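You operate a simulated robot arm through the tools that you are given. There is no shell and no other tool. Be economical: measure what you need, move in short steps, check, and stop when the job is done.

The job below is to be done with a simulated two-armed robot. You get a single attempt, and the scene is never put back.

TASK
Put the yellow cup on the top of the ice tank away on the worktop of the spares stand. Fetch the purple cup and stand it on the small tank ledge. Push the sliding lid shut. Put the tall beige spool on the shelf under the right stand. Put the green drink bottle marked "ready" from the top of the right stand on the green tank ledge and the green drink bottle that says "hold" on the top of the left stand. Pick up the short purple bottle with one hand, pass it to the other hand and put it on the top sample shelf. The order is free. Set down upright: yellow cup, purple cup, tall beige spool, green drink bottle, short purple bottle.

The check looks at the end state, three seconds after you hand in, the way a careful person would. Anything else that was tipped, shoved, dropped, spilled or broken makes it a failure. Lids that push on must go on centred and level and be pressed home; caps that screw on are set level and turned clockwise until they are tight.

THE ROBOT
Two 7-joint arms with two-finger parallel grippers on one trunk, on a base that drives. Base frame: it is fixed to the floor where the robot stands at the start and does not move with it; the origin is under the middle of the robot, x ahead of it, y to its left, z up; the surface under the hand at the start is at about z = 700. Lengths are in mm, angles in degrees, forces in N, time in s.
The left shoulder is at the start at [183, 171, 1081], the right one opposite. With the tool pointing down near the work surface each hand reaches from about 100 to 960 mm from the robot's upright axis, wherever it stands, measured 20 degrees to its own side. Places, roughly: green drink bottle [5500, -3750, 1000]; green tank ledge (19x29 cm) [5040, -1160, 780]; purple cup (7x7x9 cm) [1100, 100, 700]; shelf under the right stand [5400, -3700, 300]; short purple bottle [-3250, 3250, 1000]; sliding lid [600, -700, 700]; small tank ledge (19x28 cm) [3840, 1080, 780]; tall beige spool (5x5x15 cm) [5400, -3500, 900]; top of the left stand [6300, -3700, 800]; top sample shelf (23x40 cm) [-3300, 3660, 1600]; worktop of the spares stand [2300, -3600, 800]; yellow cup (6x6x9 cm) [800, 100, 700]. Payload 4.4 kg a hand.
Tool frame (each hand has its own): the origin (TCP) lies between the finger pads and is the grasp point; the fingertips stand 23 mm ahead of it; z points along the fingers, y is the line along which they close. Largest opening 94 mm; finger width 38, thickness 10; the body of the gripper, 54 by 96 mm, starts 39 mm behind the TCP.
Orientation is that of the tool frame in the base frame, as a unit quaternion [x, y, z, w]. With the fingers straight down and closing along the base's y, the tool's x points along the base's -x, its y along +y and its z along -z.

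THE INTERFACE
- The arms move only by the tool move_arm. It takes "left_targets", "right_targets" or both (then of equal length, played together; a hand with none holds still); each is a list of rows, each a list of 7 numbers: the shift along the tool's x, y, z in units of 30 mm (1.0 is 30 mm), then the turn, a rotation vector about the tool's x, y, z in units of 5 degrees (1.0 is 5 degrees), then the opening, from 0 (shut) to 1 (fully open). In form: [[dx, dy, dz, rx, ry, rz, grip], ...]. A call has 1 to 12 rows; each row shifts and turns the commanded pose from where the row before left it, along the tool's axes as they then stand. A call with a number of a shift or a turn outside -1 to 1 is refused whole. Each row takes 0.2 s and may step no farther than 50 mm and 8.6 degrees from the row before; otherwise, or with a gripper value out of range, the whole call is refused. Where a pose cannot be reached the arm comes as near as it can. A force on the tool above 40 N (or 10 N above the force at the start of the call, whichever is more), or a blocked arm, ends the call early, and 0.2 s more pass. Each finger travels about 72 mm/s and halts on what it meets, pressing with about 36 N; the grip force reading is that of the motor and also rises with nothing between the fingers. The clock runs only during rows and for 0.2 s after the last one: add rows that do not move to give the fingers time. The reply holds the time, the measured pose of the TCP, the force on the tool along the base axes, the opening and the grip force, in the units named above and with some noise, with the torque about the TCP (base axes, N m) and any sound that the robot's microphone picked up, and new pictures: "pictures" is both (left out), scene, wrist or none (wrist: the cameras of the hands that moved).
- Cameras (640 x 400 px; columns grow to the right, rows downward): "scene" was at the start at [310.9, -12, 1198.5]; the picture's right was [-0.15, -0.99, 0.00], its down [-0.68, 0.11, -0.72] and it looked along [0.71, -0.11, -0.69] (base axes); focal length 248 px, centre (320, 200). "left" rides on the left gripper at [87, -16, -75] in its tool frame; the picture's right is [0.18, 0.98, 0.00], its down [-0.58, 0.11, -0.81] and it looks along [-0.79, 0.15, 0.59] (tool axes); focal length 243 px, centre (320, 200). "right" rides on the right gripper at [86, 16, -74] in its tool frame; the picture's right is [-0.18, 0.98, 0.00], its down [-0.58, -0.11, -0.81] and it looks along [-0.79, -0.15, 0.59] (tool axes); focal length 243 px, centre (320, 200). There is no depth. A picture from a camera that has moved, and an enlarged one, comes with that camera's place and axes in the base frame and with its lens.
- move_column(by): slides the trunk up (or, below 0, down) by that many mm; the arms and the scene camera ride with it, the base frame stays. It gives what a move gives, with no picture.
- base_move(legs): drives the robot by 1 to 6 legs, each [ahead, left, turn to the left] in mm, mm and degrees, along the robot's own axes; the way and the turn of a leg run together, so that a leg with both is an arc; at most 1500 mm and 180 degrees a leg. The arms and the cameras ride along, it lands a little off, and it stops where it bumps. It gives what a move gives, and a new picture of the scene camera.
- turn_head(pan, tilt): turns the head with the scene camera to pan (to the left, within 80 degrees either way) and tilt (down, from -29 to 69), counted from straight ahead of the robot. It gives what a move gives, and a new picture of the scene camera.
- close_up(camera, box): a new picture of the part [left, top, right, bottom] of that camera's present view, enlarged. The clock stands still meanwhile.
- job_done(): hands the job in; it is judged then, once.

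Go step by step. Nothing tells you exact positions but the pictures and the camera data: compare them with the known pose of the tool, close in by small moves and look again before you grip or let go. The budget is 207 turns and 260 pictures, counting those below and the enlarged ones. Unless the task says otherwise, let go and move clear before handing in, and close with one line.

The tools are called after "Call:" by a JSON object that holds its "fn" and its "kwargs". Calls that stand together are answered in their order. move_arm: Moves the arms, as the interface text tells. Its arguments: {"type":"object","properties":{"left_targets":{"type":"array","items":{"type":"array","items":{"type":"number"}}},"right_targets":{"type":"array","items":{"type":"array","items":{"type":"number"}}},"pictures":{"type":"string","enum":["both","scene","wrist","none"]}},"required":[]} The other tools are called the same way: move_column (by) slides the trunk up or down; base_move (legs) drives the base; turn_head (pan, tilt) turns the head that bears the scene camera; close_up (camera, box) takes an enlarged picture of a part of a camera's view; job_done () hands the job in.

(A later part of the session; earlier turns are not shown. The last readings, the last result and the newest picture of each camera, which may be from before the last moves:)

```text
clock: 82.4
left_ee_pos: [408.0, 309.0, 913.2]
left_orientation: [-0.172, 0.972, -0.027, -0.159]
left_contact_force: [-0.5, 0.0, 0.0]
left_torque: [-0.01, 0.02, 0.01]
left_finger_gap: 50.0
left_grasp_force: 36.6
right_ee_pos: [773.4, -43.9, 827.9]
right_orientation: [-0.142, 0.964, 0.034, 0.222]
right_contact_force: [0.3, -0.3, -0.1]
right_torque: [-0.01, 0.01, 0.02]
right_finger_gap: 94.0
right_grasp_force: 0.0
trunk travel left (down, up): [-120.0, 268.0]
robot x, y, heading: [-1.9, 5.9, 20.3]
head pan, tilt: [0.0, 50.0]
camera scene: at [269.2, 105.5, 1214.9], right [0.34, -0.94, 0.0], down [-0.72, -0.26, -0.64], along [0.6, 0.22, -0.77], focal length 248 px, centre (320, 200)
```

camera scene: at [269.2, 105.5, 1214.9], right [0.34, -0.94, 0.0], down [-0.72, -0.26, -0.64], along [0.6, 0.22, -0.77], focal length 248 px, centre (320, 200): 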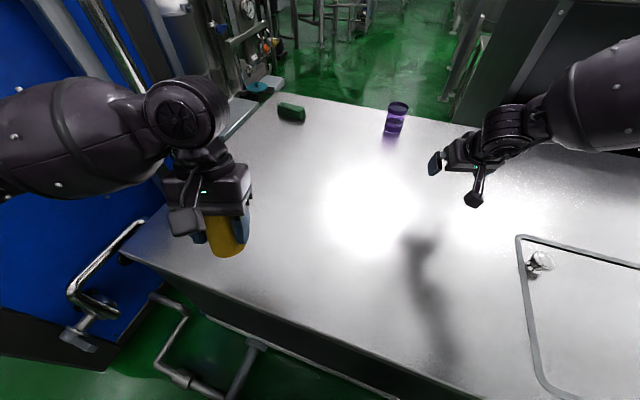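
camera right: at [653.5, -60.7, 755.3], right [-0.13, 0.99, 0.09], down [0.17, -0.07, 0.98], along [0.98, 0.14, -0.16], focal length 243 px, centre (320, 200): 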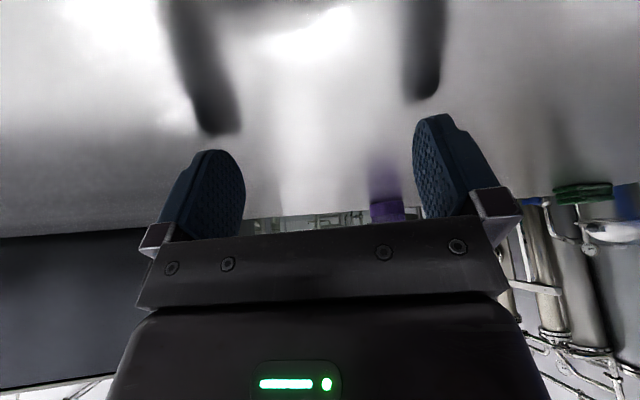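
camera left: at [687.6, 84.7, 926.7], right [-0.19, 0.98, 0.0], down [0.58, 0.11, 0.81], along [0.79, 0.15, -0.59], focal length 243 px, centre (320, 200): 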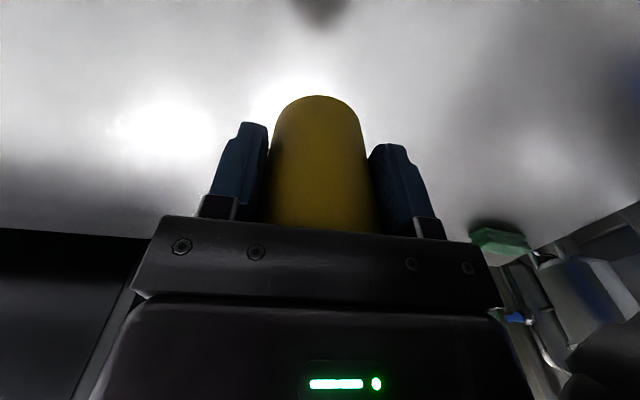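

Nothing was disturbed, and the arm is free. I tilt the right hand to about 46° and advance towards the cup at a safe height.

Call:
{"fn": "move_arm", "kwargs": {"right_targets": [[0, 0, 0, 0, -1, 0, 1], [0, 0, 0, 0, -1, 0, 1], [0, 0, 0, 0, -1, 0, 1], [0, 0, 0, 0, -1, 0, 1], [-0.52, 0.31, 0.66, 0, 0, 0, 1], [-0.52, 0.31, 0.66, 0, 0, 0, 1], [-0.52, 0.31, 0.66, 0, 0, 0, 1], [-0.52, 0.31, 0.66, 0, 0, 0, 1], [-0.52, 0.31, 0.66, 0, 0, 0, 1], [-0.52, 0.31, 0.66, 0, 0, 0, 1], [-0.52, 0.31, 0.66, 0, 0, 0, 1], [-0.52, 0.31, 0.66, 0, 0, 0, 1]]}}

```text
clock: 85.0
left_ee_pos: [407.6, 308.7, 914.8]
left_orientation: [-0.172, 0.972, -0.028, -0.16]
left_contact_force: [-0.4, 0.4, 0.3]
left_torque: [-0.02, 0.01, 0.0]
left_finger_gap: 49.9
left_grasp_force: 35.5
right_ee_pos: [877.1, -7.4, 874.2]
right_orientation: [-0.135, 0.91, 0.059, 0.387]
right_contact_force: [0.5, 0.0, 0.0]
right_torque: [-0.02, 0.0, 0.02]
right_finger_gap: 94.1
right_grasp_force: 0.0
right hand out of reach, approached as far as the arm can: row 7, 8, 9, 10, 11, 12
trunk travel left (down, up): [-120.0, 268.0]
robot x, y, heading: [-0.4, 3.1, 20.1]
head pan, tilt: [0.0, 50.0]
camera scene: at [269.2, 105.5, 1214.8], right [0.34, -0.94, 0.0], down [-0.72, -0.26, -0.64], along [0.6, 0.22, -0.77], focal length 248 px, centre (320, 200)
camera right: at [763.9, -25.7, 864.3], right [-0.16, 0.98, 0.14], down [-0.14, -0.16, 0.98], along [0.98, 0.14, 0.16], focal length 243 px, centre (320, 200)
```

scene: 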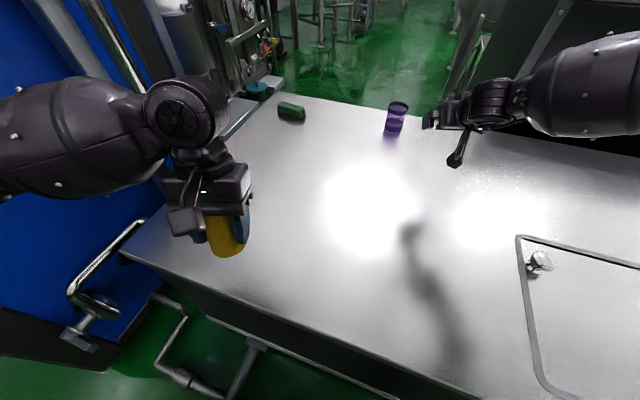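
right: 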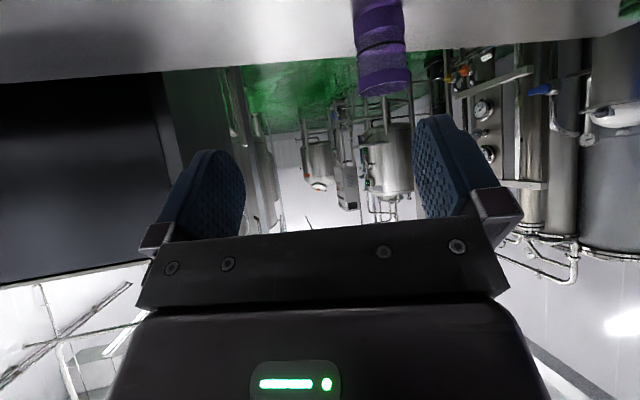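

The tilted reach is limited by the wrist. Instead I square the base up against the tank; the left hand can then reach the purple cup with a slight tilt after I pass the yellow cup to the right hand via the table top.

Call:
{"fn": "base_move", "kwargs": {"legs": [[-30, 0, 0], [0, 0, -20], [0, 60, 0], [100, 0, 0]]}}

Call:
{"fn": "move_arm", "kwargs": {"left_targets": [[-0.9, 0, 0, 0, -0.4, 0, 0.4], [-0.9, 0, 0, 0, -0.4, 0, 0.4], [-0.9, 0, 0, 0, -0.4, 0, 0.4], [-0.9, 0, 0, 0, -0.4, 0, 0.4], [-0.9, 0, 0, 0, -0.4, 0, 0.4], [-0.9, 0, 0, 0, -0.4, 0, 0.4], [-0.9, 0, 0, 0, -0.4, 0, 0.4], [-0.9, 0, 0, 0, -0.4, 0, 0.4], [-0.9, 0, 0, 0, -0.4, 0, 0.4], [0, 0, 0, 0, 0, 0, 0.4]], "right_targets": [[0.7, -0.5, -0.3, 0, 1, 0, 1], [0.7, -0.5, -0.3, 0, 1, 0, 1], [0.7, -0.5, -0.3, 0, 1, 0, 1], [0.7, -0.5, -0.3, 0, 1, 0, 1], [0.7, -0.5, -0.3, 0, 1, 0, 1], [0.7, -0.5, -0.3, 0, 1, 0, 1], [0.7, -0.5, -0.3, 0, 1, 0, 1], [0.7, -0.5, -0.3, 0, 1, 0, 1], [0.7, -0.5, -0.3, 0, 1, 0, 1], [0, 0, 0, 0, 0, 0, 1]]}}

```text
clock: 88.6
left_ee_pos: [556.6, 203.9, 914.3]
left_orientation: [-0.002, 0.987, 0.001, -0.163]
left_contact_force: [-0.2, 0.4, 0.7]
left_torque: [0.02, 0.02, 0.01]
left_finger_gap: 49.6
left_grasp_force: 35.9
right_ee_pos: [887.5, -252.7, 875.0]
right_orientation: [0.025, 0.92, -0.009, 0.391]
right_contact_force: [0.2, -0.6, 0.8]
right_torque: [-0.03, 0.03, 0.02]
right_finger_gap: 94.1
right_grasp_force: 0.1
trunk travel left (down, up): [-120.0, 268.0]
robot x, y, heading: [67.7, 58.8, 0.4]
head pan, tilt: [0.0, 50.0]
stopped in leg 4: the robot was blocked; the commanded pose is now the measured one
camera scene: at [355.0, 60.3, 1215.1], right [0.0, -1.0, 0.0], down [-0.77, 0.0, -0.64], along [0.64, 0.0, -0.77], focal length 248 px, centre (320, 200)
```

scene: 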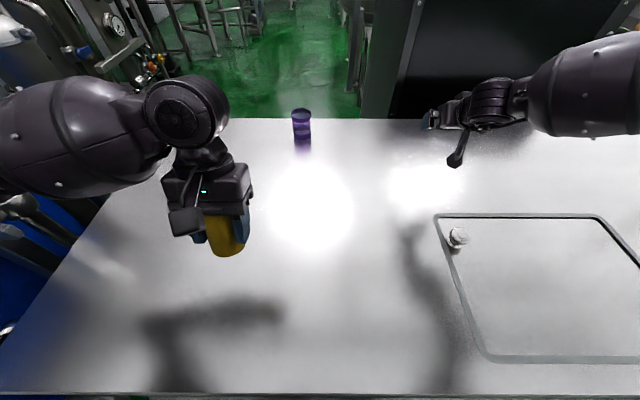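

```text
clock: 90.8
left_ee_pos: [793.9, 205.3, 868.0]
left_orientation: [-0.001, 1.0, 0.0, -0.006]
left_contact_force: [-1.1, 0.2, -0.1]
left_torque: [0.0, -0.02, -0.01]
left_finger_gap: 49.7
left_grasp_force: 36.2
right_ee_pos: [681.5, -376.3, 864.8]
right_orientation: [0.026, 1.0, 0.001, 0.009]
right_contact_force: [-0.2, -0.8, 0.0]
right_torque: [0.02, -0.03, 0.0]
right_finger_gap: 94.1
right_grasp_force: 0.1
trunk travel left (down, up): [-120.0, 268.0]
robot x, y, heading: [70.1, 61.8, 0.2]
head pan, tilt: [0.0, 50.0]
camera scene: at [355.7, 60.4, 1214.8], right [0.0, -1.0, 0.0], down [-0.77, 0.0, -0.64], along [0.64, 0.0, -0.77], focal length 248 px, centre (320, 200)
camera right: at [594.6, -355.9, 938.5], right [0.24, 0.97, 0.01], down [0.56, -0.14, 0.82], along [0.79, -0.19, -0.58], focal length 243 px, centre (320, 200)
camera left: at [708.8, 188.2, 943.1], right [-0.19, 0.98, 0.0], down [0.59, 0.11, 0.8], along [0.78, 0.15, -0.6], focal length 243 px, centre (320, 200)
```

scene: 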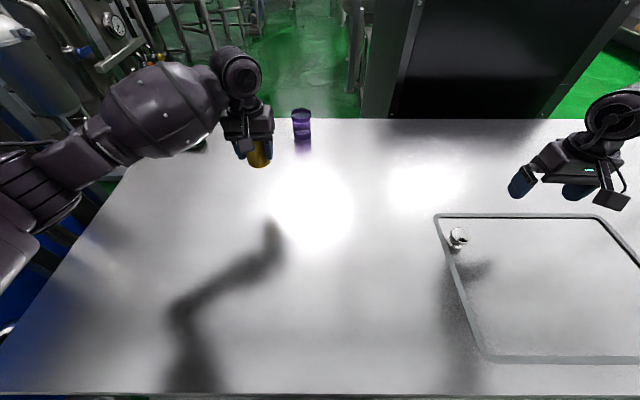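
right: 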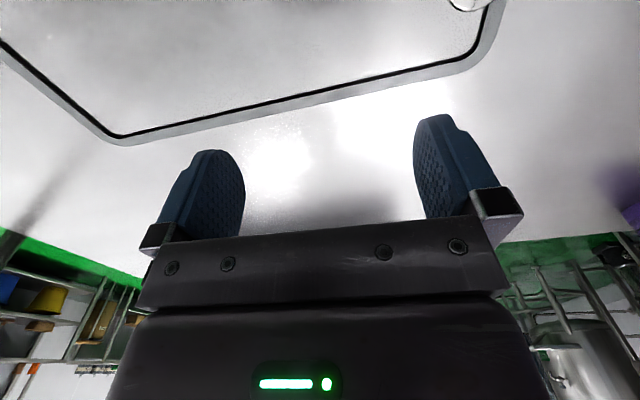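
left: 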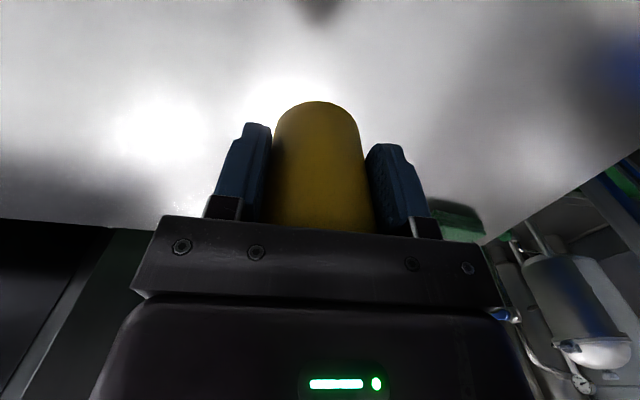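

Base is at x=70; the purple cup is about 1004 mm from the axis, so a slight tilt will do. I set the yellow cup down at about [700, -60].

Call:
{"fn": "move_arm", "kwargs": {"left_targets": [[0.31, -0.88, 0.31, 0, 0, 0, 0.4], [0.31, -0.88, 0.31, 0, 0, 0, 0.4], [0.31, -0.88, 0.31, 0, 0, 0, 0.4], [0.31, -0.88, 0.31, 0, 0, 0, 0.4], [0.31, -0.88, 0.31, 0, 0, 0, 0.4], [0.31, -0.88, 0.31, 0, 0, 0, 0.4], [0.31, -0.88, 0.31, 0, 0, 0, 0.4], [0.31, -0.88, 0.31, 0, 0, 0, 0.4], [0.31, -0.88, 0.31, 0, 0, 0, 0.4], [0.31, -0.88, 0.31, 0, 0, 0, 0.4], [0, 0, 0.3, 0, 0, 0, 0.4], [0, 0, 0.3, 0, 0, 0, 0.4]]}}

```text
clock: 93.4
left_ee_pos: [700.7, -58.9, 759.4]
left_orientation: [-0.002, 1.0, 0.001, -0.006]
left_contact_force: [0.6, 0.1, 0.1]
left_torque: [0.02, -0.04, -0.02]
left_finger_gap: 49.9
left_grasp_force: 35.6
right_ee_pos: [681.5, -375.7, 865.1]
right_orientation: [0.026, 1.0, 0.002, 0.009]
right_contact_force: [-1.0, 1.0, -0.2]
right_torque: [0.0, -0.02, 0.01]
right_finger_gap: 94.0
right_grasp_force: 0.1
trunk travel left (down, up): [-120.0, 268.0]
robot x, y, heading: [67.4, 58.0, 0.3]
head pan, tilt: [0.0, 50.0]
camera scene: at [355.8, 60.3, 1214.8], right [0.0, -1.0, 0.0], down [-0.77, 0.0, -0.64], along [0.64, 0.0, -0.77], focal length 248 px, centre (320, 200)
camera left: at [615.5, -75.7, 834.9], right [-0.19, 0.98, 0.0], down [0.59, 0.11, 0.8], along [0.78, 0.15, -0.6], focal length 243 px, centre (320, 200)
```

scene: 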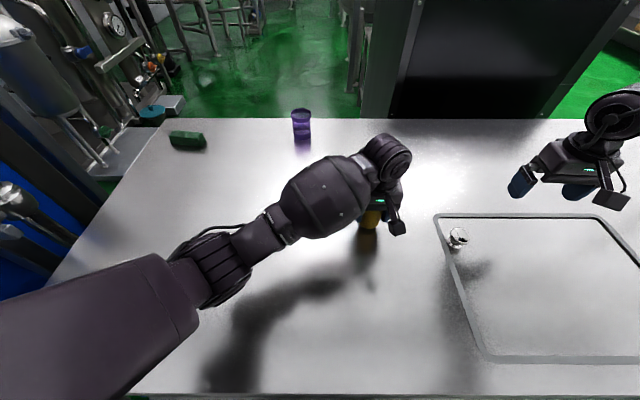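
left: 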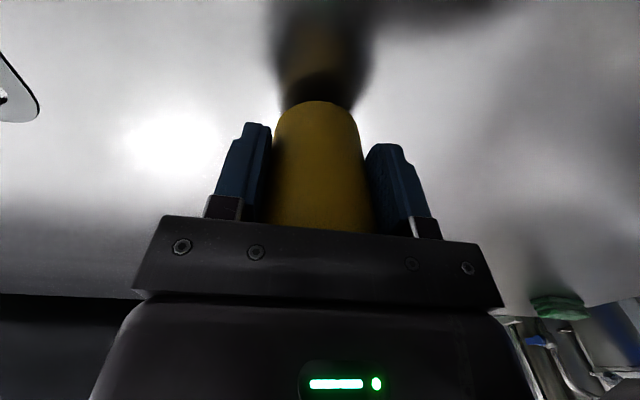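

Close to the table but not touching yet. I lower in small steps until contact.

Call:
{"fn": "move_arm", "kwargs": {"left_targets": [[0, 0, 0.1, 0, 0, 0, 0.4], [0, 0, 0.1, 0, 0, 0, 0.4], [0, 0, 0.1, 0, 0, 0, 0.4], [0, 0, 0.1, 0, 0, 0, 0.4], [0, 0, 0, 0, 0, 0, 0.4]], "pictures": "none"}}

```text
clock: 94.6
left_ee_pos: [700.0, -57.8, 746.8]
left_orientation: [-0.002, 1.0, 0.001, -0.006]
left_contact_force: [-0.6, 0.2, -0.2]
left_torque: [0.01, -0.01, 0.01]
left_finger_gap: 49.6
left_grasp_force: 36.2
right_ee_pos: [681.1, -375.5, 864.8]
right_orientation: [0.026, 1.0, 0.001, 0.01]
right_contact_force: [0.3, 0.5, 0.2]
right_torque: [-0.01, 0.06, -0.04]
right_finger_gap: 94.2
right_grasp_force: 0.1
trunk travel left (down, up): [-120.0, 268.0]
robot x, y, heading: [65.9, 56.6, 0.3]
head pan, tilt: [0.0, 50.0]
```

Call:
{"fn": "move_arm", "kwargs": {"left_targets": [[0, 0, 0.08, 0, 0, 0, 0.4], [0, 0, 0.08, 0, 0, 0, 0.4], [0, 0, 0.08, 0, 0, 0, 0.4], [0, 0, 0.08, 0, 0, 0, 0.4]], "pictures": "wrist"}}

```text
clock: 95.7
left_ee_pos: [701.0, -59.2, 744.9]
left_orientation: [0.0, 1.0, -0.004, -0.001]
left_contact_force: [-1.4, 3.8, 27.5]
left_torque: [0.27, -0.29, -0.02]
left_finger_gap: 49.9
left_grasp_force: 35.8
right_ee_pos: [680.3, -373.4, 866.9]
right_orientation: [0.025, 1.0, 0.002, 0.01]
right_contact_force: [1.4, 0.5, -1.0]
right_torque: [-0.01, 0.02, 0.03]
right_finger_gap: 93.9
right_grasp_force: 0.1
trunk travel left (down, up): [-120.0, 268.0]
robot x, y, heading: [65.7, 60.5, 0.2]
head pan, tilt: [0.0, 50.0]
stopped in row 4 (left hand): the force on the tool passed its limit at 43 N (the readings are from after the stop); the commanded pose is now the measured one
camera left: at [614.9, -76.8, 819.9], right [-0.19, 0.98, -0.01], down [0.58, 0.12, 0.8], along [0.79, 0.14, -0.59], focal length 243 px, centre (320, 200)
```

left: 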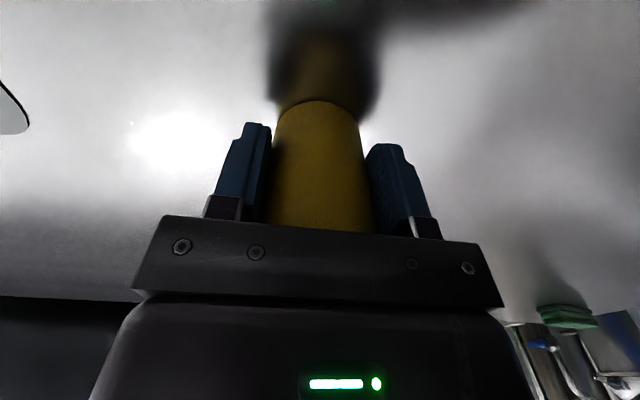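

The cup stands on the table. I open, rise and move the left hand towards the purple cup.

Call:
{"fn": "move_arm", "kwargs": {"left_targets": [[0, 0, 0, 0, 0, 0, 0.8], [0, 0, 0, 0, 0, 0, 1], [0, 0, 0, 0, 0, 0, 1], [0, 0, -0.9, 0, 0, 0, 1], [0, 0, -0.9, 0, 0, 0, 1], [0, 0, -0.9, 0, 0, 0, 1], [0, 0, -0.9, 0, 0, 0, 1], [0, 0, -0.9, 0, 0, 0, 1], [-0.7, 0.6, 0, 0, 0, 0, 1], [-0.7, 0.6, 0, 0, 0, 0, 1], [-0.7, 0.6, 0, 0, 0, 0, 1], [-0.7, 0.6, 0, 0, 0, 0, 1]], "pictures": "none"}}

Call:
{"fn": "move_arm", "kwargs": {"left_targets": [[-0.7, 0.6, 0, 0, 0, 0, 1], [-0.7, 0.6, 0, 0, 0, 0, 1], [-0.7, 0.6, 0, 0, 0, 0, 1], [-0.7, 0.6, 0, 0, 0, 0, 1], [-0.7, 0.6, 0, 0, 0, 0, 1], [-0.7, 0.6, 0, 0, 0, 0, 1], [0, 0, 0, 0, -1, 0, 1], [0, 0, 0, 0, -1, 0, 1], [0, 0, 0, 0, -1, 0, 1], [0, 0, 0, 0, -1, 0, 1]]}}

```text
clock: 98.2
left_ee_pos: [787.2, 10.7, 872.6]
left_orientation: [-0.001, 1.0, -0.002, -0.005]
left_contact_force: [-1.1, 1.3, -0.1]
left_torque: [0.02, -0.01, 0.0]
left_finger_gap: 94.2
left_grasp_force: 0.0
right_ee_pos: [680.8, -375.2, 865.1]
right_orientation: [0.026, 1.0, 0.002, 0.009]
right_contact_force: [0.5, 0.4, 0.3]
right_torque: [0.02, -0.02, 0.04]
right_finger_gap: 93.9
right_grasp_force: 0.1
trunk travel left (down, up): [-120.0, 268.0]
robot x, y, heading: [67.4, 54.6, 0.2]
head pan, tilt: [0.0, 50.0]
```

```text
clock: 100.5
left_ee_pos: [910.9, 121.2, 872.0]
left_orientation: [-0.002, 0.985, -0.001, 0.17]
left_contact_force: [-0.7, 0.1, 0.9]
left_torque: [0.02, -0.01, -0.02]
left_finger_gap: 93.8
left_grasp_force: 0.2
right_ee_pos: [681.4, -375.2, 865.7]
right_orientation: [0.025, 1.0, 0.002, 0.008]
right_contact_force: [-0.4, -0.7, -0.2]
right_torque: [0.0, -0.03, 0.02]
right_finger_gap: 94.2
right_grasp_force: 0.1
trunk travel left (down, up): [-120.0, 268.0]
robot x, y, heading: [68.5, 61.1, 0.4]
head pan, tilt: [0.0, 50.0]
camera scene: at [355.7, 60.5, 1214.8], right [0.0, -1.0, 0.0], down [-0.77, 0.0, -0.64], along [0.64, 0.0, -0.77], focal length 248 px, centre (320, 200)
camera left: at [805.1, 104.3, 913.7], right [-0.18, 0.98, -0.06], down [0.28, 0.11, 0.95], along [0.94, 0.15, -0.29], focal length 243 px, centre (320, 200)
```

scene: 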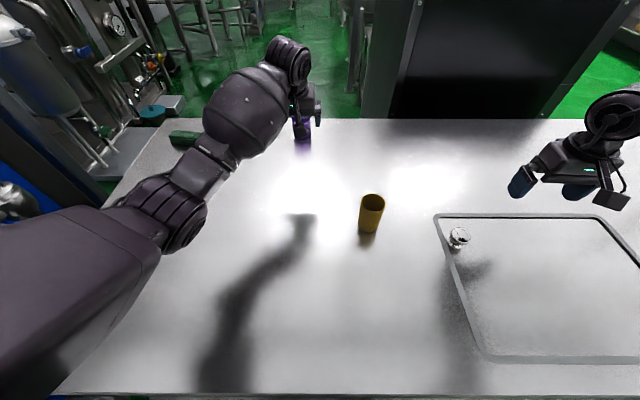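
left: 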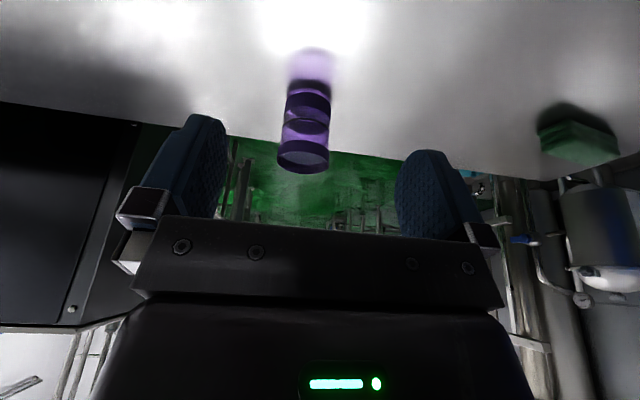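

Yellow stands fine. The purple cup is at about [1065, 123]; I move the tilted left hand forward above it.

Call:
{"fn": "move_arm", "kwargs": {"left_targets": [[-0.81, 0.01, 0.29, 0, 0, 0, 1], [-0.81, 0.01, 0.29, 0, 0, 0, 1], [-0.81, 0.01, 0.29, 0, 0, 0, 1], [-0.81, 0.01, 0.29, 0, 0, 0, 1], [-0.81, 0.01, 0.29, 0, 0, 0, 1], [-0.81, 0.01, 0.29, 0, 0, 0, 1], [0, 0, 0, 0, 0, 0, 1]]}}

```text
clock: 102.0
left_ee_pos: [1017.6, 128.7, 874.3]
left_orientation: [-0.001, 0.985, -0.001, 0.171]
left_contact_force: [-1.0, -1.0, 0.4]
left_torque: [-0.03, -0.01, 0.01]
left_finger_gap: 94.2
left_grasp_force: 0.1
left hand out of reach, approached as far as the arm can: row 5, 6
right_ee_pos: [681.2, -376.7, 864.8]
right_orientation: [0.026, 1.0, 0.003, 0.009]
right_contact_force: [-0.4, -0.1, 0.1]
right_torque: [-0.01, 0.01, -0.02]
right_finger_gap: 94.1
right_grasp_force: 0.0
trunk travel left (down, up): [-120.0, 268.0]
robot x, y, heading: [68.3, 59.1, 0.3]
head pan, tilt: [0.0, 50.0]
camera scene: at [355.6, 60.4, 1214.8], right [0.0, -1.0, 0.0], down [-0.77, 0.0, -0.64], along [0.64, 0.0, -0.77], focal length 248 px, centre (320, 200)
camera left: at [912.2, 111.5, 914.5], right [-0.18, 0.98, -0.06], down [0.28, 0.11, 0.95], along [0.94, 0.15, -0.29], focal length 243 px, centre (320, 200)
```

scene: 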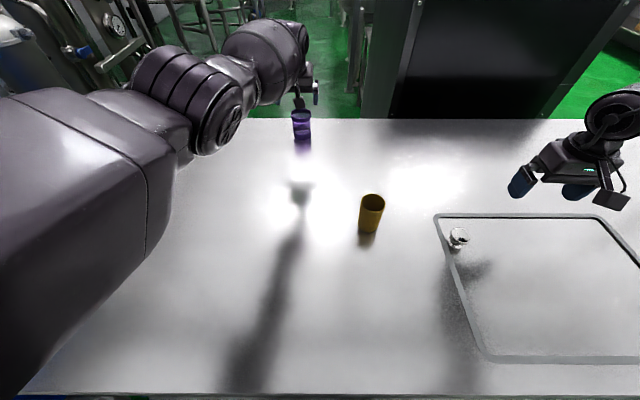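
left: 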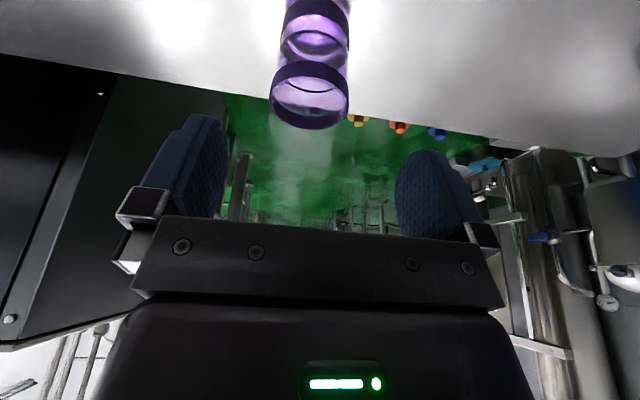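

The hand is at the edge of its reach, with the cup's rim centred at about [1060, 121]. I tilt a further 15° and push forward to see whether that extends the reach.

Call:
{"fn": "move_arm", "kwargs": {"left_targets": [[0, 0, 0, 0, -1, 0, 1], [0, 0, 0, 0, -1, 0, 1], [0, 0, 0, 0, -1, 0, 1], [-0.4, -0.08, 0.28, 0, 0, 0, 1], [-0.4, -0.08, 0.28, 0, 0, 0, 1], [-0.4, -0.08, 0.28, 0, 0, 0, 1]], "pictures": "none"}}

```text
clock: 103.5
left_ee_pos: [1051.3, 123.5, 870.9]
left_orientation: [-0.002, 0.955, 0.0, 0.297]
left_contact_force: [-0.8, 0.5, -0.6]
left_torque: [0.01, -0.03, -0.04]
left_finger_gap: 93.8
left_grasp_force: 0.1
left hand out of reach, approached as far as the arm can: row 6
right_ee_pos: [680.9, -376.6, 865.2]
right_orientation: [0.027, 1.0, 0.002, 0.01]
right_contact_force: [-0.2, 0.8, -0.6]
right_torque: [0.0, 0.01, -0.02]
right_finger_gap: 93.9
right_grasp_force: 0.0
trunk travel left (down, up): [-120.0, 268.0]
robot x, y, heading: [70.4, 57.0, 0.5]
head pan, tilt: [0.0, 50.0]
```

That works: the left hand is now over the cup at [1051, 123]. I extend the right hand too so its elbow stays clear, then lower the trunk.

Call:
{"fn": "move_arm", "kwargs": {"right_targets": [[-0.8, 0, -0.3, 0, 0, 0, 1], [-0.8, 0, -0.3, 0, 0, 0, 1], [-0.8, 0, -0.3, 0, 0, 0, 1], [-0.8, 0, -0.3, 0, 0, 0, 1], [-0.8, 0, -0.3, 0, 0, 0, 1], [-0.8, 0, -0.3, 0, 0, 0, 1], [-0.8, 0, -0.3, 0, 0, 0, 1]], "pictures": "none"}}

Call:
{"fn": "move_column", "kwargs": {"by": -50}}

Call:
{"fn": "close_up", "kwargs": {"camera": "left", "box": [0, 0, 640, 400]}}

```text
clock: 105.0
left_ee_pos: [1051.9, 123.7, 869.7]
left_orientation: [-0.002, 0.955, -0.002, 0.296]
left_contact_force: [-0.3, 0.4, 0.7]
left_torque: [-0.02, 0.04, -0.02]
left_finger_gap: 94.2
left_grasp_force: 0.0
right_ee_pos: [846.8, -387.2, 930.7]
right_orientation: [0.026, 1.0, 0.001, 0.008]
right_contact_force: [1.1, -0.3, -0.8]
right_torque: [0.0, 0.01, -0.02]
right_finger_gap: 94.0
right_grasp_force: 0.1
trunk travel left (down, up): [-120.0, 268.0]
robot x, y, heading: [67.7, 57.5, 0.1]
head pan, tilt: [0.0, 50.0]
```

```text
clock: 106.0
left_ee_pos: [1052.1, 124.0, 826.4]
left_orientation: [-0.001, 0.954, -0.001, 0.299]
left_contact_force: [-1.0, -0.1, 0.8]
left_torque: [-0.01, 0.03, -0.01]
left_finger_gap: 94.0
left_grasp_force: 0.0
right_ee_pos: [847.4, -383.8, 884.3]
right_orientation: [0.026, 1.0, 0.001, 0.011]
right_contact_force: [-0.6, -0.6, 0.7]
right_torque: [0.02, -0.01, 0.0]
right_finger_gap: 94.0
right_grasp_force: 0.1
trunk travel left (down, up): [-70.0, 318.0]
robot x, y, heading: [66.7, 57.2, 0.4]
head pan, tilt: [0.0, 50.0]
```

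```text
1.00 times, centred on (320, 200) of left (not enlarged: the box is as wide or as high as the picture)
camera zoom: at [938.4, 106.2, 837.8], right [-0.15, 0.98, -0.11], down [0.02, 0.11, 0.99], along [0.99, 0.15, -0.03], focal length 243 px, centre (320, 200)
```

zoom: 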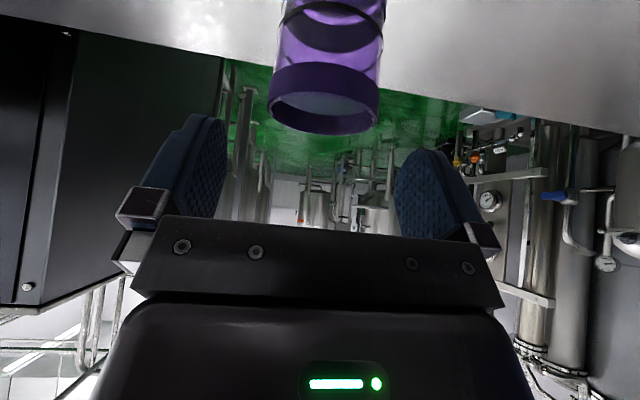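

The cup lies centrally between the fingers. I lower further and close on it.

Call:
{"fn": "move_column", "kwargs": {"by": -50}}

Call:
{"fn": "move_arm", "kwargs": {"left_targets": [[-0.2, -0.1, 0.14, 0, 0, 0, 1], [-0.1, 0, 0.1, 0, 0, 0, 1]]}}

```text
clock: 106.9
left_ee_pos: [1050.5, 123.5, 774.7]
left_orientation: [-0.003, 0.954, -0.001, 0.299]
left_contact_force: [-0.3, 0.5, 0.6]
left_torque: [0.02, 0.01, 0.01]
left_finger_gap: 94.3
left_grasp_force: 0.0
right_ee_pos: [847.4, -383.7, 833.8]
right_orientation: [0.026, 1.0, 0.002, 0.01]
right_contact_force: [-0.1, 0.5, -0.1]
right_torque: [-0.04, -0.03, -0.01]
right_finger_gap: 94.1
right_grasp_force: 0.1
trunk travel left (down, up): [-20.0, 368.0]
robot x, y, heading: [69.8, 58.3, 0.4]
head pan, tilt: [0.0, 50.0]
```

```text
clock: 107.5
left_ee_pos: [1063.7, 120.9, 769.1]
left_orientation: [-0.003, 0.955, 0.0, 0.296]
left_contact_force: [-0.4, 0.2, -0.3]
left_torque: [0.04, -0.01, 0.01]
left_finger_gap: 94.2
left_grasp_force: 0.1
right_ee_pos: [847.8, -384.3, 829.9]
right_orientation: [0.027, 1.0, 0.001, 0.009]
right_contact_force: [0.6, 0.0, 0.1]
right_torque: [0.04, 0.01, 0.0]
right_finger_gap: 94.1
right_grasp_force: 0.0
trunk travel left (down, up): [-20.0, 368.0]
robot x, y, heading: [73.9, 62.4, 0.3]
head pan, tilt: [0.0, 50.0]
camera scene: at [442.3, 60.8, 1090.4], right [0.0, -1.0, 0.0], down [-0.77, 0.0, -0.64], along [0.64, 0.0, -0.77], focal length 248 px, centre (320, 200)
camera left: at [950.5, 103.1, 782.4], right [-0.15, 0.98, -0.11], down [0.02, 0.11, 0.99], along [0.99, 0.15, -0.04], focal length 243 px, centre (320, 200)
```

scene: 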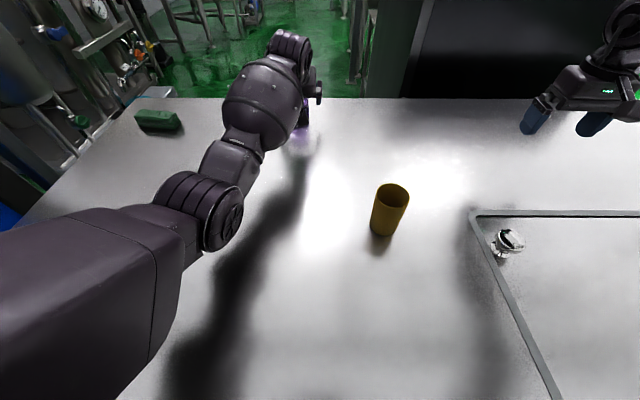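
left: 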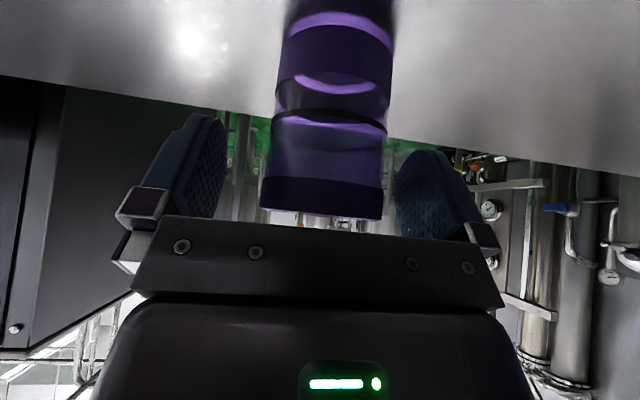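

The cup is between the fingers. I close on it.

Call:
{"fn": "move_arm", "kwargs": {"left_targets": [[0, 0, 0, 0, 0, 0, 0.75], [0, 0, 0, 0, 0, 0, 0.6], [0, 0, 0, 0, 0, 0, 0.45], [0, 0, 0, 0, 0, 0, 0.45], [0, 0, 0, 0, 0, 0, 0.45]], "pictures": "wrist"}}

```text
clock: 108.7
left_ee_pos: [1063.8, 120.9, 770.1]
left_orientation: [-0.003, 0.955, -0.001, 0.297]
left_contact_force: [-0.4, 0.1, 3.8]
left_torque: [0.14, -0.1, -0.01]
left_finger_gap: 58.3
left_grasp_force: 36.2
right_ee_pos: [848.2, -385.2, 830.3]
right_orientation: [0.025, 1.0, 0.002, 0.009]
right_contact_force: [1.1, 0.1, -0.1]
right_torque: [0.01, -0.01, -0.01]
right_finger_gap: 93.9
right_grasp_force: 0.0
trunk travel left (down, up): [-20.0, 368.0]
robot x, y, heading: [65.9, 59.8, -0.0]
head pan, tilt: [0.0, 50.0]
camera left: at [950.3, 103.2, 783.2], right [-0.15, 0.98, -0.11], down [0.02, 0.11, 0.99], along [0.99, 0.15, -0.04], focal length 243 px, centre (320, 200)
```

left: 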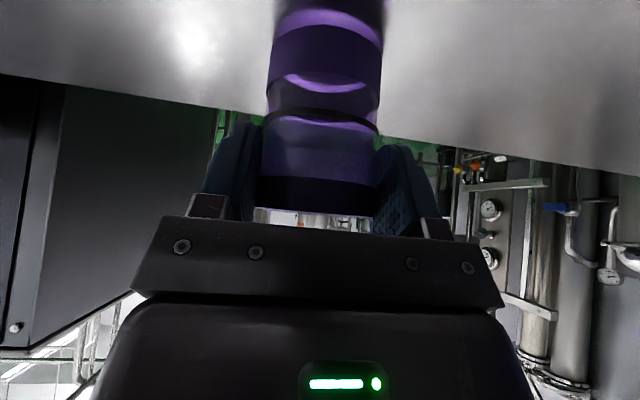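

The purple cup is gripped. I raise the trunk, draw the left hand back and bring the right hand over the yellow cup.

Call:
{"fn": "move_column", "kwargs": {"by": 100}}

Call:
{"fn": "move_arm", "kwargs": {"left_targets": [[0.56, 0.36, -0.48, 0, 0, 0, 0.45], [0.56, 0.36, -0.48, 0, 0, 0, 0.45], [0.56, 0.36, -0.48, 0, 0, 0, 0.45], [0.56, 0.36, -0.48, 0, 0, 0, 0.45], [0.56, 0.36, -0.48, 0, 0, 0, 0.45], [0.56, 0.36, -0.48, 0, 0, 0, 0.45], [0.56, 0.36, -0.48, 0, 0, 0, 0.45], [0.56, 0.36, -0.48, 0, 0, 0, 0.45], [0.56, 0.36, -0.48, 0, 0, 0, 0.45], [0.56, 0.36, -0.48, 0, 0, 0, 0.45], [0.56, 0.36, -0.48, 0, 0, 0, 0.45], [0.56, 0.36, -0.48, 0, 0, 0, 0.45]], "right_targets": [[0.41, 0.91, 0.17, 0, 0, 0, 1], [0.41, 0.91, 0.17, 0, 0, 0, 1], [0.41, 0.91, 0.17, 0, 0, 0, 1], [0.41, 0.91, 0.17, 0, 0, 0, 1], [0.41, 0.91, 0.17, 0, 0, 0, 1], [0.41, 0.91, 0.17, 0, 0, 0, 1], [0.41, 0.91, 0.17, 0, 0, 0, 1], [0.41, 0.91, 0.17, 0, 0, 0, 1], [0.41, 0.91, 0.17, 0, 0, 0, 1], [0.41, 0.91, 0.17, 0, 0, 0, 1], [0.41, 0.91, 0.17, 0, 0, 0, 1], [0.41, 0.91, 0.17, 0, 0, 0, 1]]}}

```text
clock: 110.0
left_ee_pos: [1063.3, 119.9, 907.7]
left_orientation: [-0.001, 0.948, -0.001, 0.318]
left_contact_force: [0.8, -0.6, -0.8]
left_torque: [0.03, -0.03, 0.0]
left_finger_gap: 58.5
left_grasp_force: 36.4
right_ee_pos: [849.4, -383.7, 925.2]
right_orientation: [0.026, 1.0, 0.001, 0.005]
right_contact_force: [0.3, 0.0, -1.2]
right_torque: [-0.02, -0.02, -0.01]
right_finger_gap: 94.0
right_grasp_force: 0.2
trunk travel left (down, up): [-120.0, 268.0]
robot x, y, heading: [67.5, 58.0, 0.3]
head pan, tilt: [0.0, 50.0]
```

```text
clock: 112.6
left_ee_pos: [1071.4, 180.7, 899.9]
left_orientation: [-0.002, 0.947, -0.001, 0.322]
left_contact_force: [-0.6, 0.1, 0.1]
left_torque: [0.0, 0.0, -0.01]
left_finger_gap: 58.1
left_grasp_force: 36.0
left hand out of reach, approached as far as the arm can: row 1, 2, 3, 4, 5, 6, 7, 8, 9, 10, 11, 12
right_ee_pos: [709.9, -132.5, 901.2]
right_orientation: [0.027, 1.0, 0.001, 0.01]
right_contact_force: [0.7, 0.0, -0.5]
right_torque: [0.01, -0.01, -0.02]
right_finger_gap: 94.0
right_grasp_force: 0.2
right hand out of reach, approached as far as the arm can: row 8, 9, 10, 11, 12
trunk travel left (down, up): [-120.0, 268.0]
robot x, y, heading: [66.5, 61.4, 0.2]
head pan, tilt: [0.0, 50.0]
camera scene: at [355.7, 60.5, 1214.8], right [0.0, -1.0, 0.0], down [-0.77, 0.0, -0.64], along [0.64, 0.0, -0.77], focal length 248 px, centre (320, 200)
camera right: at [624.9, -112.9, 974.9], right [0.24, 0.97, 0.01], down [0.56, -0.14, 0.82], along [0.79, -0.19, -0.58], focal length 243 px, centre (320, 200)
camera left: at [958.6, 165.5, 905.2], right [-0.15, 0.98, -0.12], down [-0.03, 0.11, 0.99], along [0.99, 0.15, 0.01], focal length 243 px, centre (320, 200)
```

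scene: 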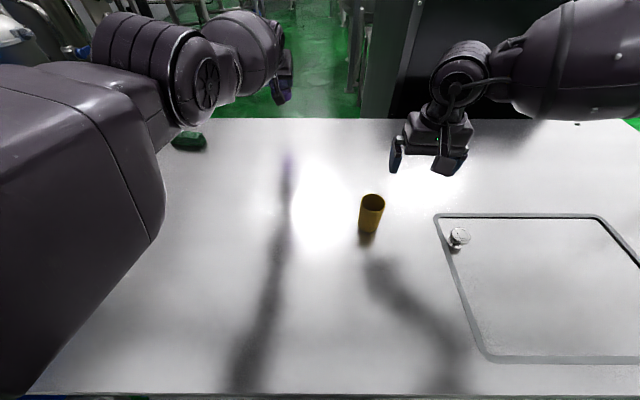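
right: 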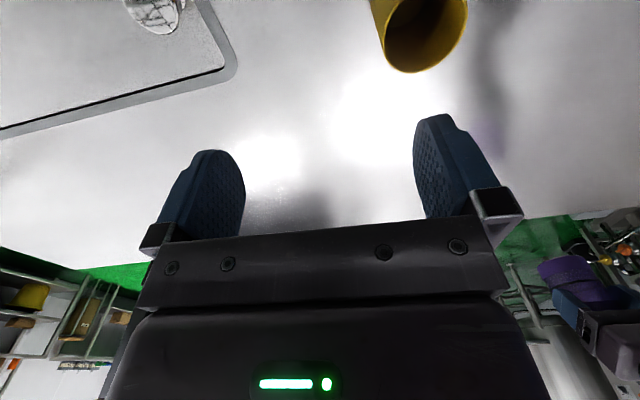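
left: 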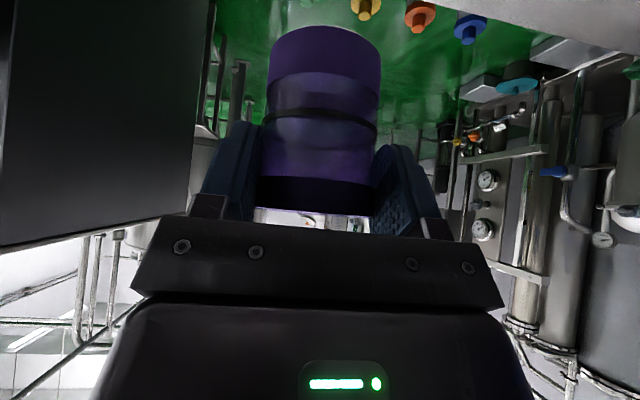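

The left hand cannot keep that tilt while drawing back, so I straighten it (the cup is empty), and see whether the right follows.

Call:
{"fn": "move_arm", "kwargs": {"left_targets": [[0, 0, 0, 0, 1, 0, 0.45], [0, 0, 0, 0, 1, 0, 0.45], [0, 0, 0, 0, 1, 0, 0.45], [0, 0, 0, 0, 1, 0, 0.45], [0, 0, 0, 0, 1, 0, 0.45], [0, 0, 0, 0, 1, 0, 0.45], [0, 0, 0, 0, 1, 0, 0.45], [0, 0, 0, 0, 0, 0, 0.45], [0, 0, 0, 0, 0, 0, 0.45]]}}

```text
clock: 114.6
left_ee_pos: [987.9, 192.9, 907.0]
left_orientation: [-0.001, 1.0, -0.002, 0.021]
left_contact_force: [0.6, -0.8, -0.4]
left_torque: [0.0, 0.0, 0.0]
left_finger_gap: 58.3
left_grasp_force: 35.8
left hand out of reach, approached as far as the arm can: row 1, 2, 3, 4, 5, 6, 7
right_ee_pos: [711.2, -133.3, 901.3]
right_orientation: [0.026, 1.0, 0.003, 0.01]
right_contact_force: [-1.4, 0.0, -0.4]
right_torque: [0.02, 0.0, 0.0]
right_finger_gap: 93.7
right_grasp_force: 0.0
trunk travel left (down, up): [-120.0, 268.0]
robot x, y, heading: [69.0, 57.6, 0.2]
head pan, tilt: [0.0, 50.0]
camera scene: at [355.6, 60.4, 1214.8], right [0.0, -1.0, 0.0], down [-0.77, 0.0, -0.64], along [0.64, 0.0, -0.77], focal length 248 px, centre (320, 200)
camera left: at [898.2, 176.3, 977.5], right [-0.19, 0.98, -0.01], down [0.55, 0.11, 0.83], along [0.82, 0.15, -0.56], focal length 243 px, centre (320, 200)
```

scene: 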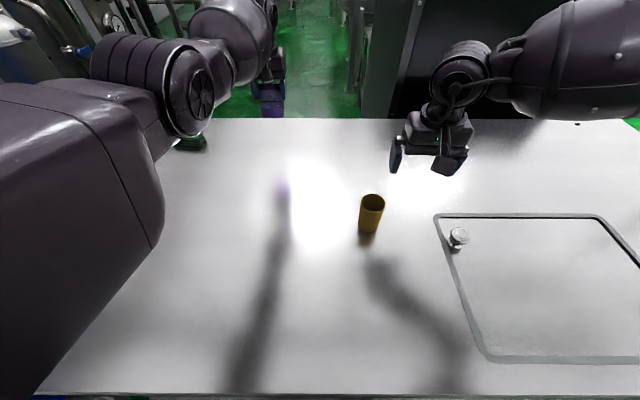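
left: 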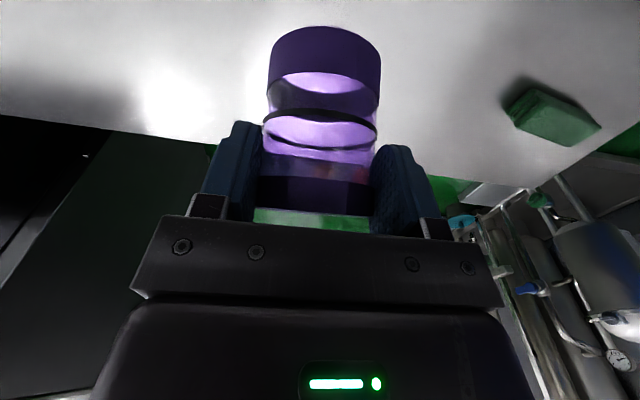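

The left hand is vertical and free again. I pull it back and bring the right hand over the yellow cup.

Call:
{"fn": "move_arm", "kwargs": {"left_targets": [[0.8, 0.2, 0, 0, 0, 0, 0.45], [0.8, 0.2, 0, 0, 0, 0, 0.45], [0.8, 0.2, 0, 0, 0, 0, 0.45], [0.8, 0.2, 0, 0, 0, 0, 0.45], [0.8, 0.2, 0, 0, 0, 0, 0.45], [0.8, 0.2, 0, 0, 0, 0, 0.45], [0.8, 0.2, 0, 0, 0, 0, 0.45], [0.8, 0.2, 0, 0, 0, 0, 0.45], [0.8, 0.2, 0, 0, 0, 0, 0.45], [0.8, 0.2, 0, 0, 0, 0, 0.45]], "right_targets": [[0.04, 0.25, 0.1, 0, 0, 0, 1], [0.04, 0.25, 0.1, 0, 0, 0, 1], [0.04, 0.25, 0.1, 0, 0, 0, 1], [0.04, 0.25, 0.1, 0, 0, 0, 1], [0.04, 0.25, 0.1, 0, 0, 0, 1], [0.04, 0.25, 0.1, 0, 0, 0, 1], [0.04, 0.25, 0.1, 0, 0, 0, 1], [0.04, 0.25, 0.1, 0, 0, 0, 1], [0.04, 0.25, 0.1, 0, 0, 0, 1], [0.04, 0.25, 0.1, 0, 0, 0, 1]]}}

```text
clock: 116.8
left_ee_pos: [746.7, 252.2, 898.3]
left_orientation: [-0.001, 1.0, -0.001, 0.023]
left_contact_force: [0.2, 0.2, -0.8]
left_torque: [0.0, -0.02, 0.02]
left_finger_gap: 58.0
left_grasp_force: 36.1
right_ee_pos: [699.6, -125.7, 900.0]
right_orientation: [0.026, 1.0, 0.002, 0.01]
right_contact_force: [0.8, -0.5, 0.7]
right_torque: [-0.03, 0.0, -0.03]
right_finger_gap: 94.0
right_grasp_force: 0.1
right hand out of reach, approached as far as the arm can: row 1, 2, 3, 4, 5, 6, 7, 8, 9, 10
trunk travel left (down, up): [-120.0, 268.0]
robot x, y, heading: [68.8, 55.7, 0.3]
head pan, tilt: [0.0, 50.0]
camera scene: at [355.3, 60.7, 1215.0], right [0.0, -1.0, 0.0], down [-0.77, 0.0, -0.64], along [0.64, 0.0, -0.77], focal length 248 px, centre (320, 200)
camera right: at [614.1, -106.7, 973.3], right [0.24, 0.97, 0.01], down [0.56, -0.14, 0.82], along [0.79, -0.19, -0.58], focal length 243 px, centre (320, 200)
camera left: at [657.9, 235.9, 968.3], right [-0.19, 0.98, -0.01], down [0.54, 0.11, 0.83], along [0.82, 0.15, -0.56], focal length 243 px, centre (320, 200)
```

scene: 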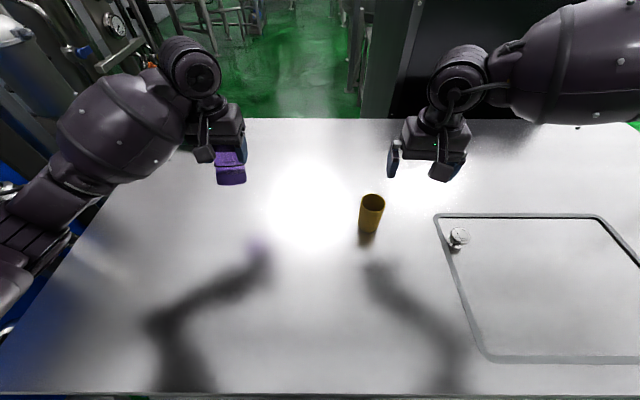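
right: 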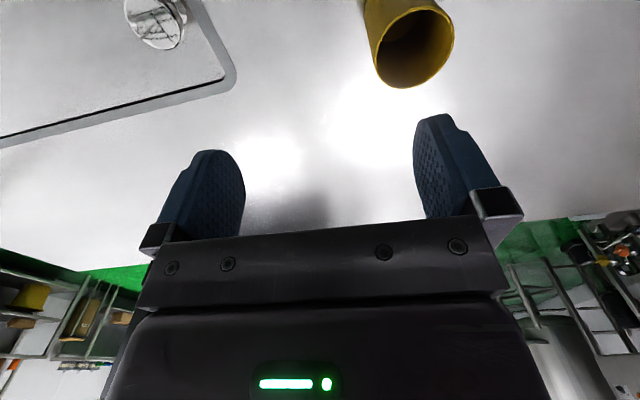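
left: 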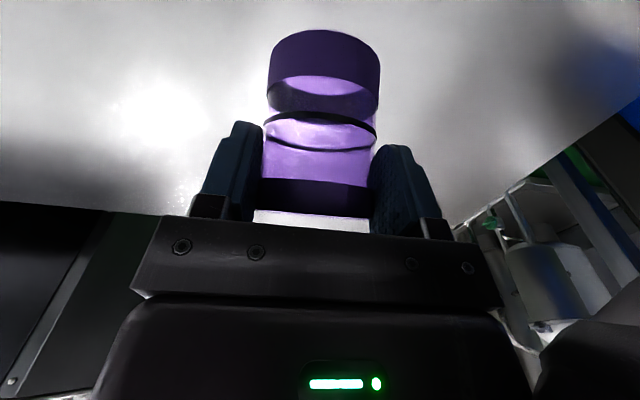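

The right arm won't come further left, so I shift the base 70 mm left instead.

Call:
{"fn": "base_move", "kwargs": {"legs": [[-10, 0, 0], [0, 68, 0]]}}

Call:
{"fn": "close_up", "kwargs": {"camera": "right", "box": [0, 0, 640, 400]}}

```text
clock: 118.0
left_ee_pos: [737.0, 257.8, 898.4]
left_orientation: [0.0, 1.0, -0.002, 0.022]
left_contact_force: [-0.2, -0.3, -0.2]
left_torque: [0.0, 0.03, 0.01]
left_finger_gap: 58.1
left_grasp_force: 35.8
right_ee_pos: [690.7, -119.4, 900.0]
right_orientation: [0.028, 1.0, 0.002, 0.009]
right_contact_force: [-0.1, 0.2, -0.2]
right_torque: [-0.01, -0.01, 0.04]
right_finger_gap: 93.9
right_grasp_force: 0.0
trunk travel left (down, up): [-120.0, 268.0]
robot x, y, heading: [61.9, 64.5, 0.0]
head pan, tilt: [0.0, 50.0]
stopped in leg 2: the robot was blocked; the commanded pose is now the measured one
camera scene: at [345.2, 68.1, 1214.8], right [0.0, -1.0, 0.0], down [-0.77, 0.0, -0.64], along [0.64, 0.0, -0.77], focal length 248 px, centre (320, 200)
```

scene: 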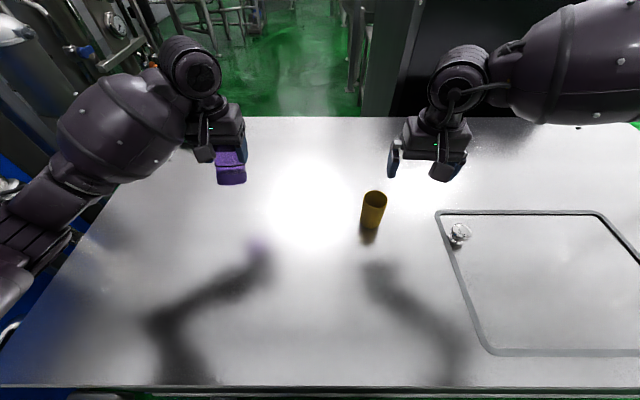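

```text
1.00 times, centred on (320, 200) of right (not enlarged: the box is as wide or as high as the picture)
camera zoom: at [603.8, -100.0, 973.0], right [0.24, 0.97, 0.01], down [0.56, -0.14, 0.82], along [0.79, -0.19, -0.58], focal length 243 px, centre (320, 200)
```

zoom: 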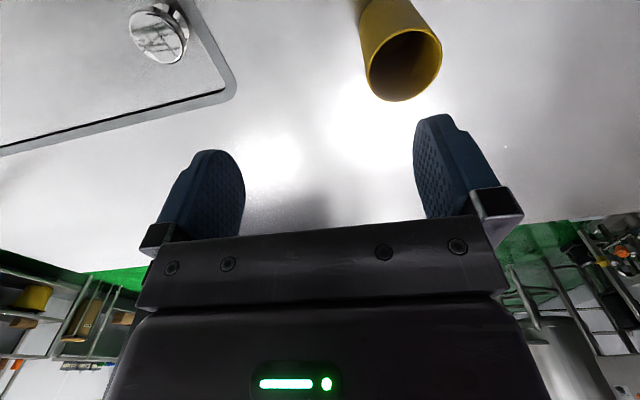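

Blocked on the left as well, so I back off a little and rotate 6° left.

Call:
{"fn": "base_move", "kwargs": {"legs": [[-30, -10, 0], [0, 0, 6]]}}

Call:
{"fn": "close_up", "kwargs": {"camera": "right", "box": [0, 0, 640, 400]}}

```text
clock: 119.4
left_ee_pos: [684.1, 318.7, 898.3]
left_orientation: [-0.052, 0.998, -0.001, 0.022]
left_contact_force: [0.2, -1.0, 0.3]
left_torque: [-0.02, -0.01, 0.0]
left_finger_gap: 58.3
left_grasp_force: 36.3
right_ee_pos: [676.2, -62.7, 899.4]
right_orientation: [-0.025, 1.0, 0.001, 0.009]
right_contact_force: [0.7, -0.5, 0.2]
right_torque: [-0.01, 0.0, -0.02]
right_finger_gap: 94.1
right_grasp_force: 0.0
trunk travel left (down, up): [-120.0, 268.0]
robot x, y, heading: [28.6, 58.8, 6.0]
head pan, tilt: [0.0, 50.0]
camera scene: at [313.7, 88.2, 1214.9], right [0.11, -0.99, 0.0], down [-0.76, -0.08, -0.64], along [0.64, 0.07, -0.77], focal length 248 px, centre (320, 200)
```

scene: 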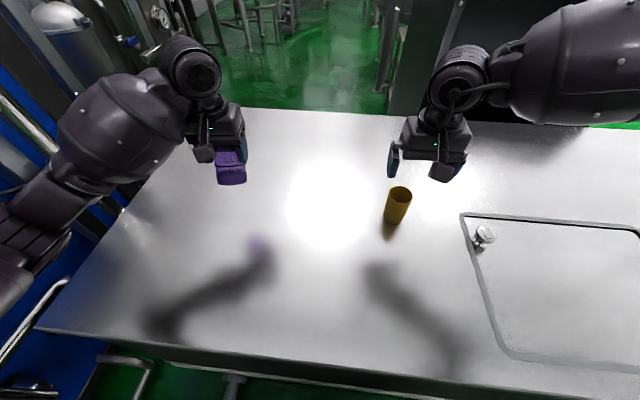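

```text
1.00 times, centred on (320, 200) of right (not enlarged: the box is as wide or as high as the picture)
camera zoom: at [588.3, -52.3, 973.2], right [0.14, 0.99, 0.01], down [0.57, -0.08, 0.82], along [0.81, -0.11, -0.58], focal length 243 px, centre (320, 200)
```

zoom: 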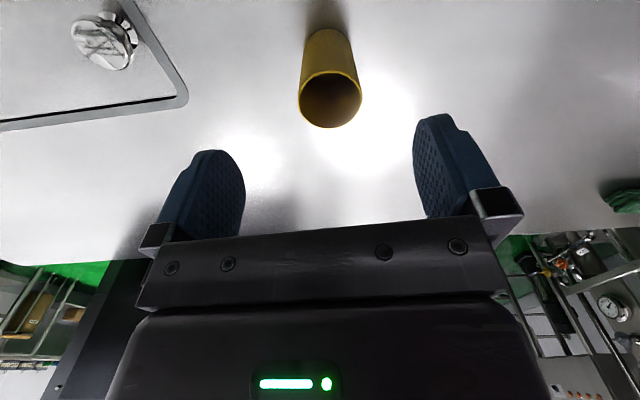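

The yellow cup is at [702, -59], right below. I move over and lower.

Call:
{"fn": "move_arm", "kwargs": {"right_targets": [[-0.45, 0.04, 0, 0, 0, 0, 1], [-0.45, 0.04, 0, 0, 0, 0, 1], [0, 0, 0.85, 0, 0, 0, 1], [0, 0, 0.85, 0, 0, 0, 1], [0, 0, 0.85, 0, 0, 0, 1], [0, 0, 0.85, 0, 0, 0, 1], [0, 0, 0.85, 0, 0, 0, 1], [0, 0, 0.85, 0, 0, 0, 1]], "pictures": "wrist"}}

```text
clock: 121.2
left_ee_pos: [684.2, 319.3, 897.9]
left_orientation: [-0.052, 0.998, -0.001, 0.023]
left_contact_force: [0.0, 0.5, -0.7]
left_torque: [0.0, 0.03, 0.01]
left_finger_gap: 58.1
left_grasp_force: 36.1
right_ee_pos: [652.8, -112.5, 792.4]
right_orientation: [-0.024, 1.0, 0.001, 0.009]
right_contact_force: [-0.2, -0.6, -0.4]
right_torque: [-0.01, 0.0, -0.01]
right_finger_gap: 93.9
right_grasp_force: 0.0
right hand out of reach, approached as far as the arm can: row 1, 2, 3, 4, 5, 6, 7, 8
trunk travel left (down, up): [-120.0, 268.0]
robot x, y, heading: [26.9, 56.0, 6.1]
head pan, tilt: [0.0, 50.0]
camera right: at [563.8, -101.8, 865.7], right [0.14, 0.99, 0.01], down [0.57, -0.08, 0.82], along [0.81, -0.11, -0.58], focal length 243 px, centre (320, 200)
```

right: 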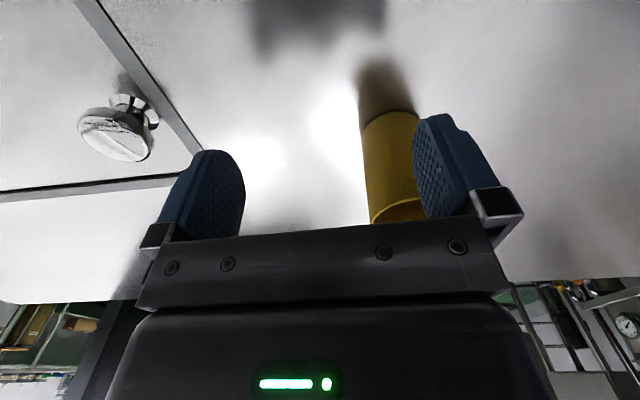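

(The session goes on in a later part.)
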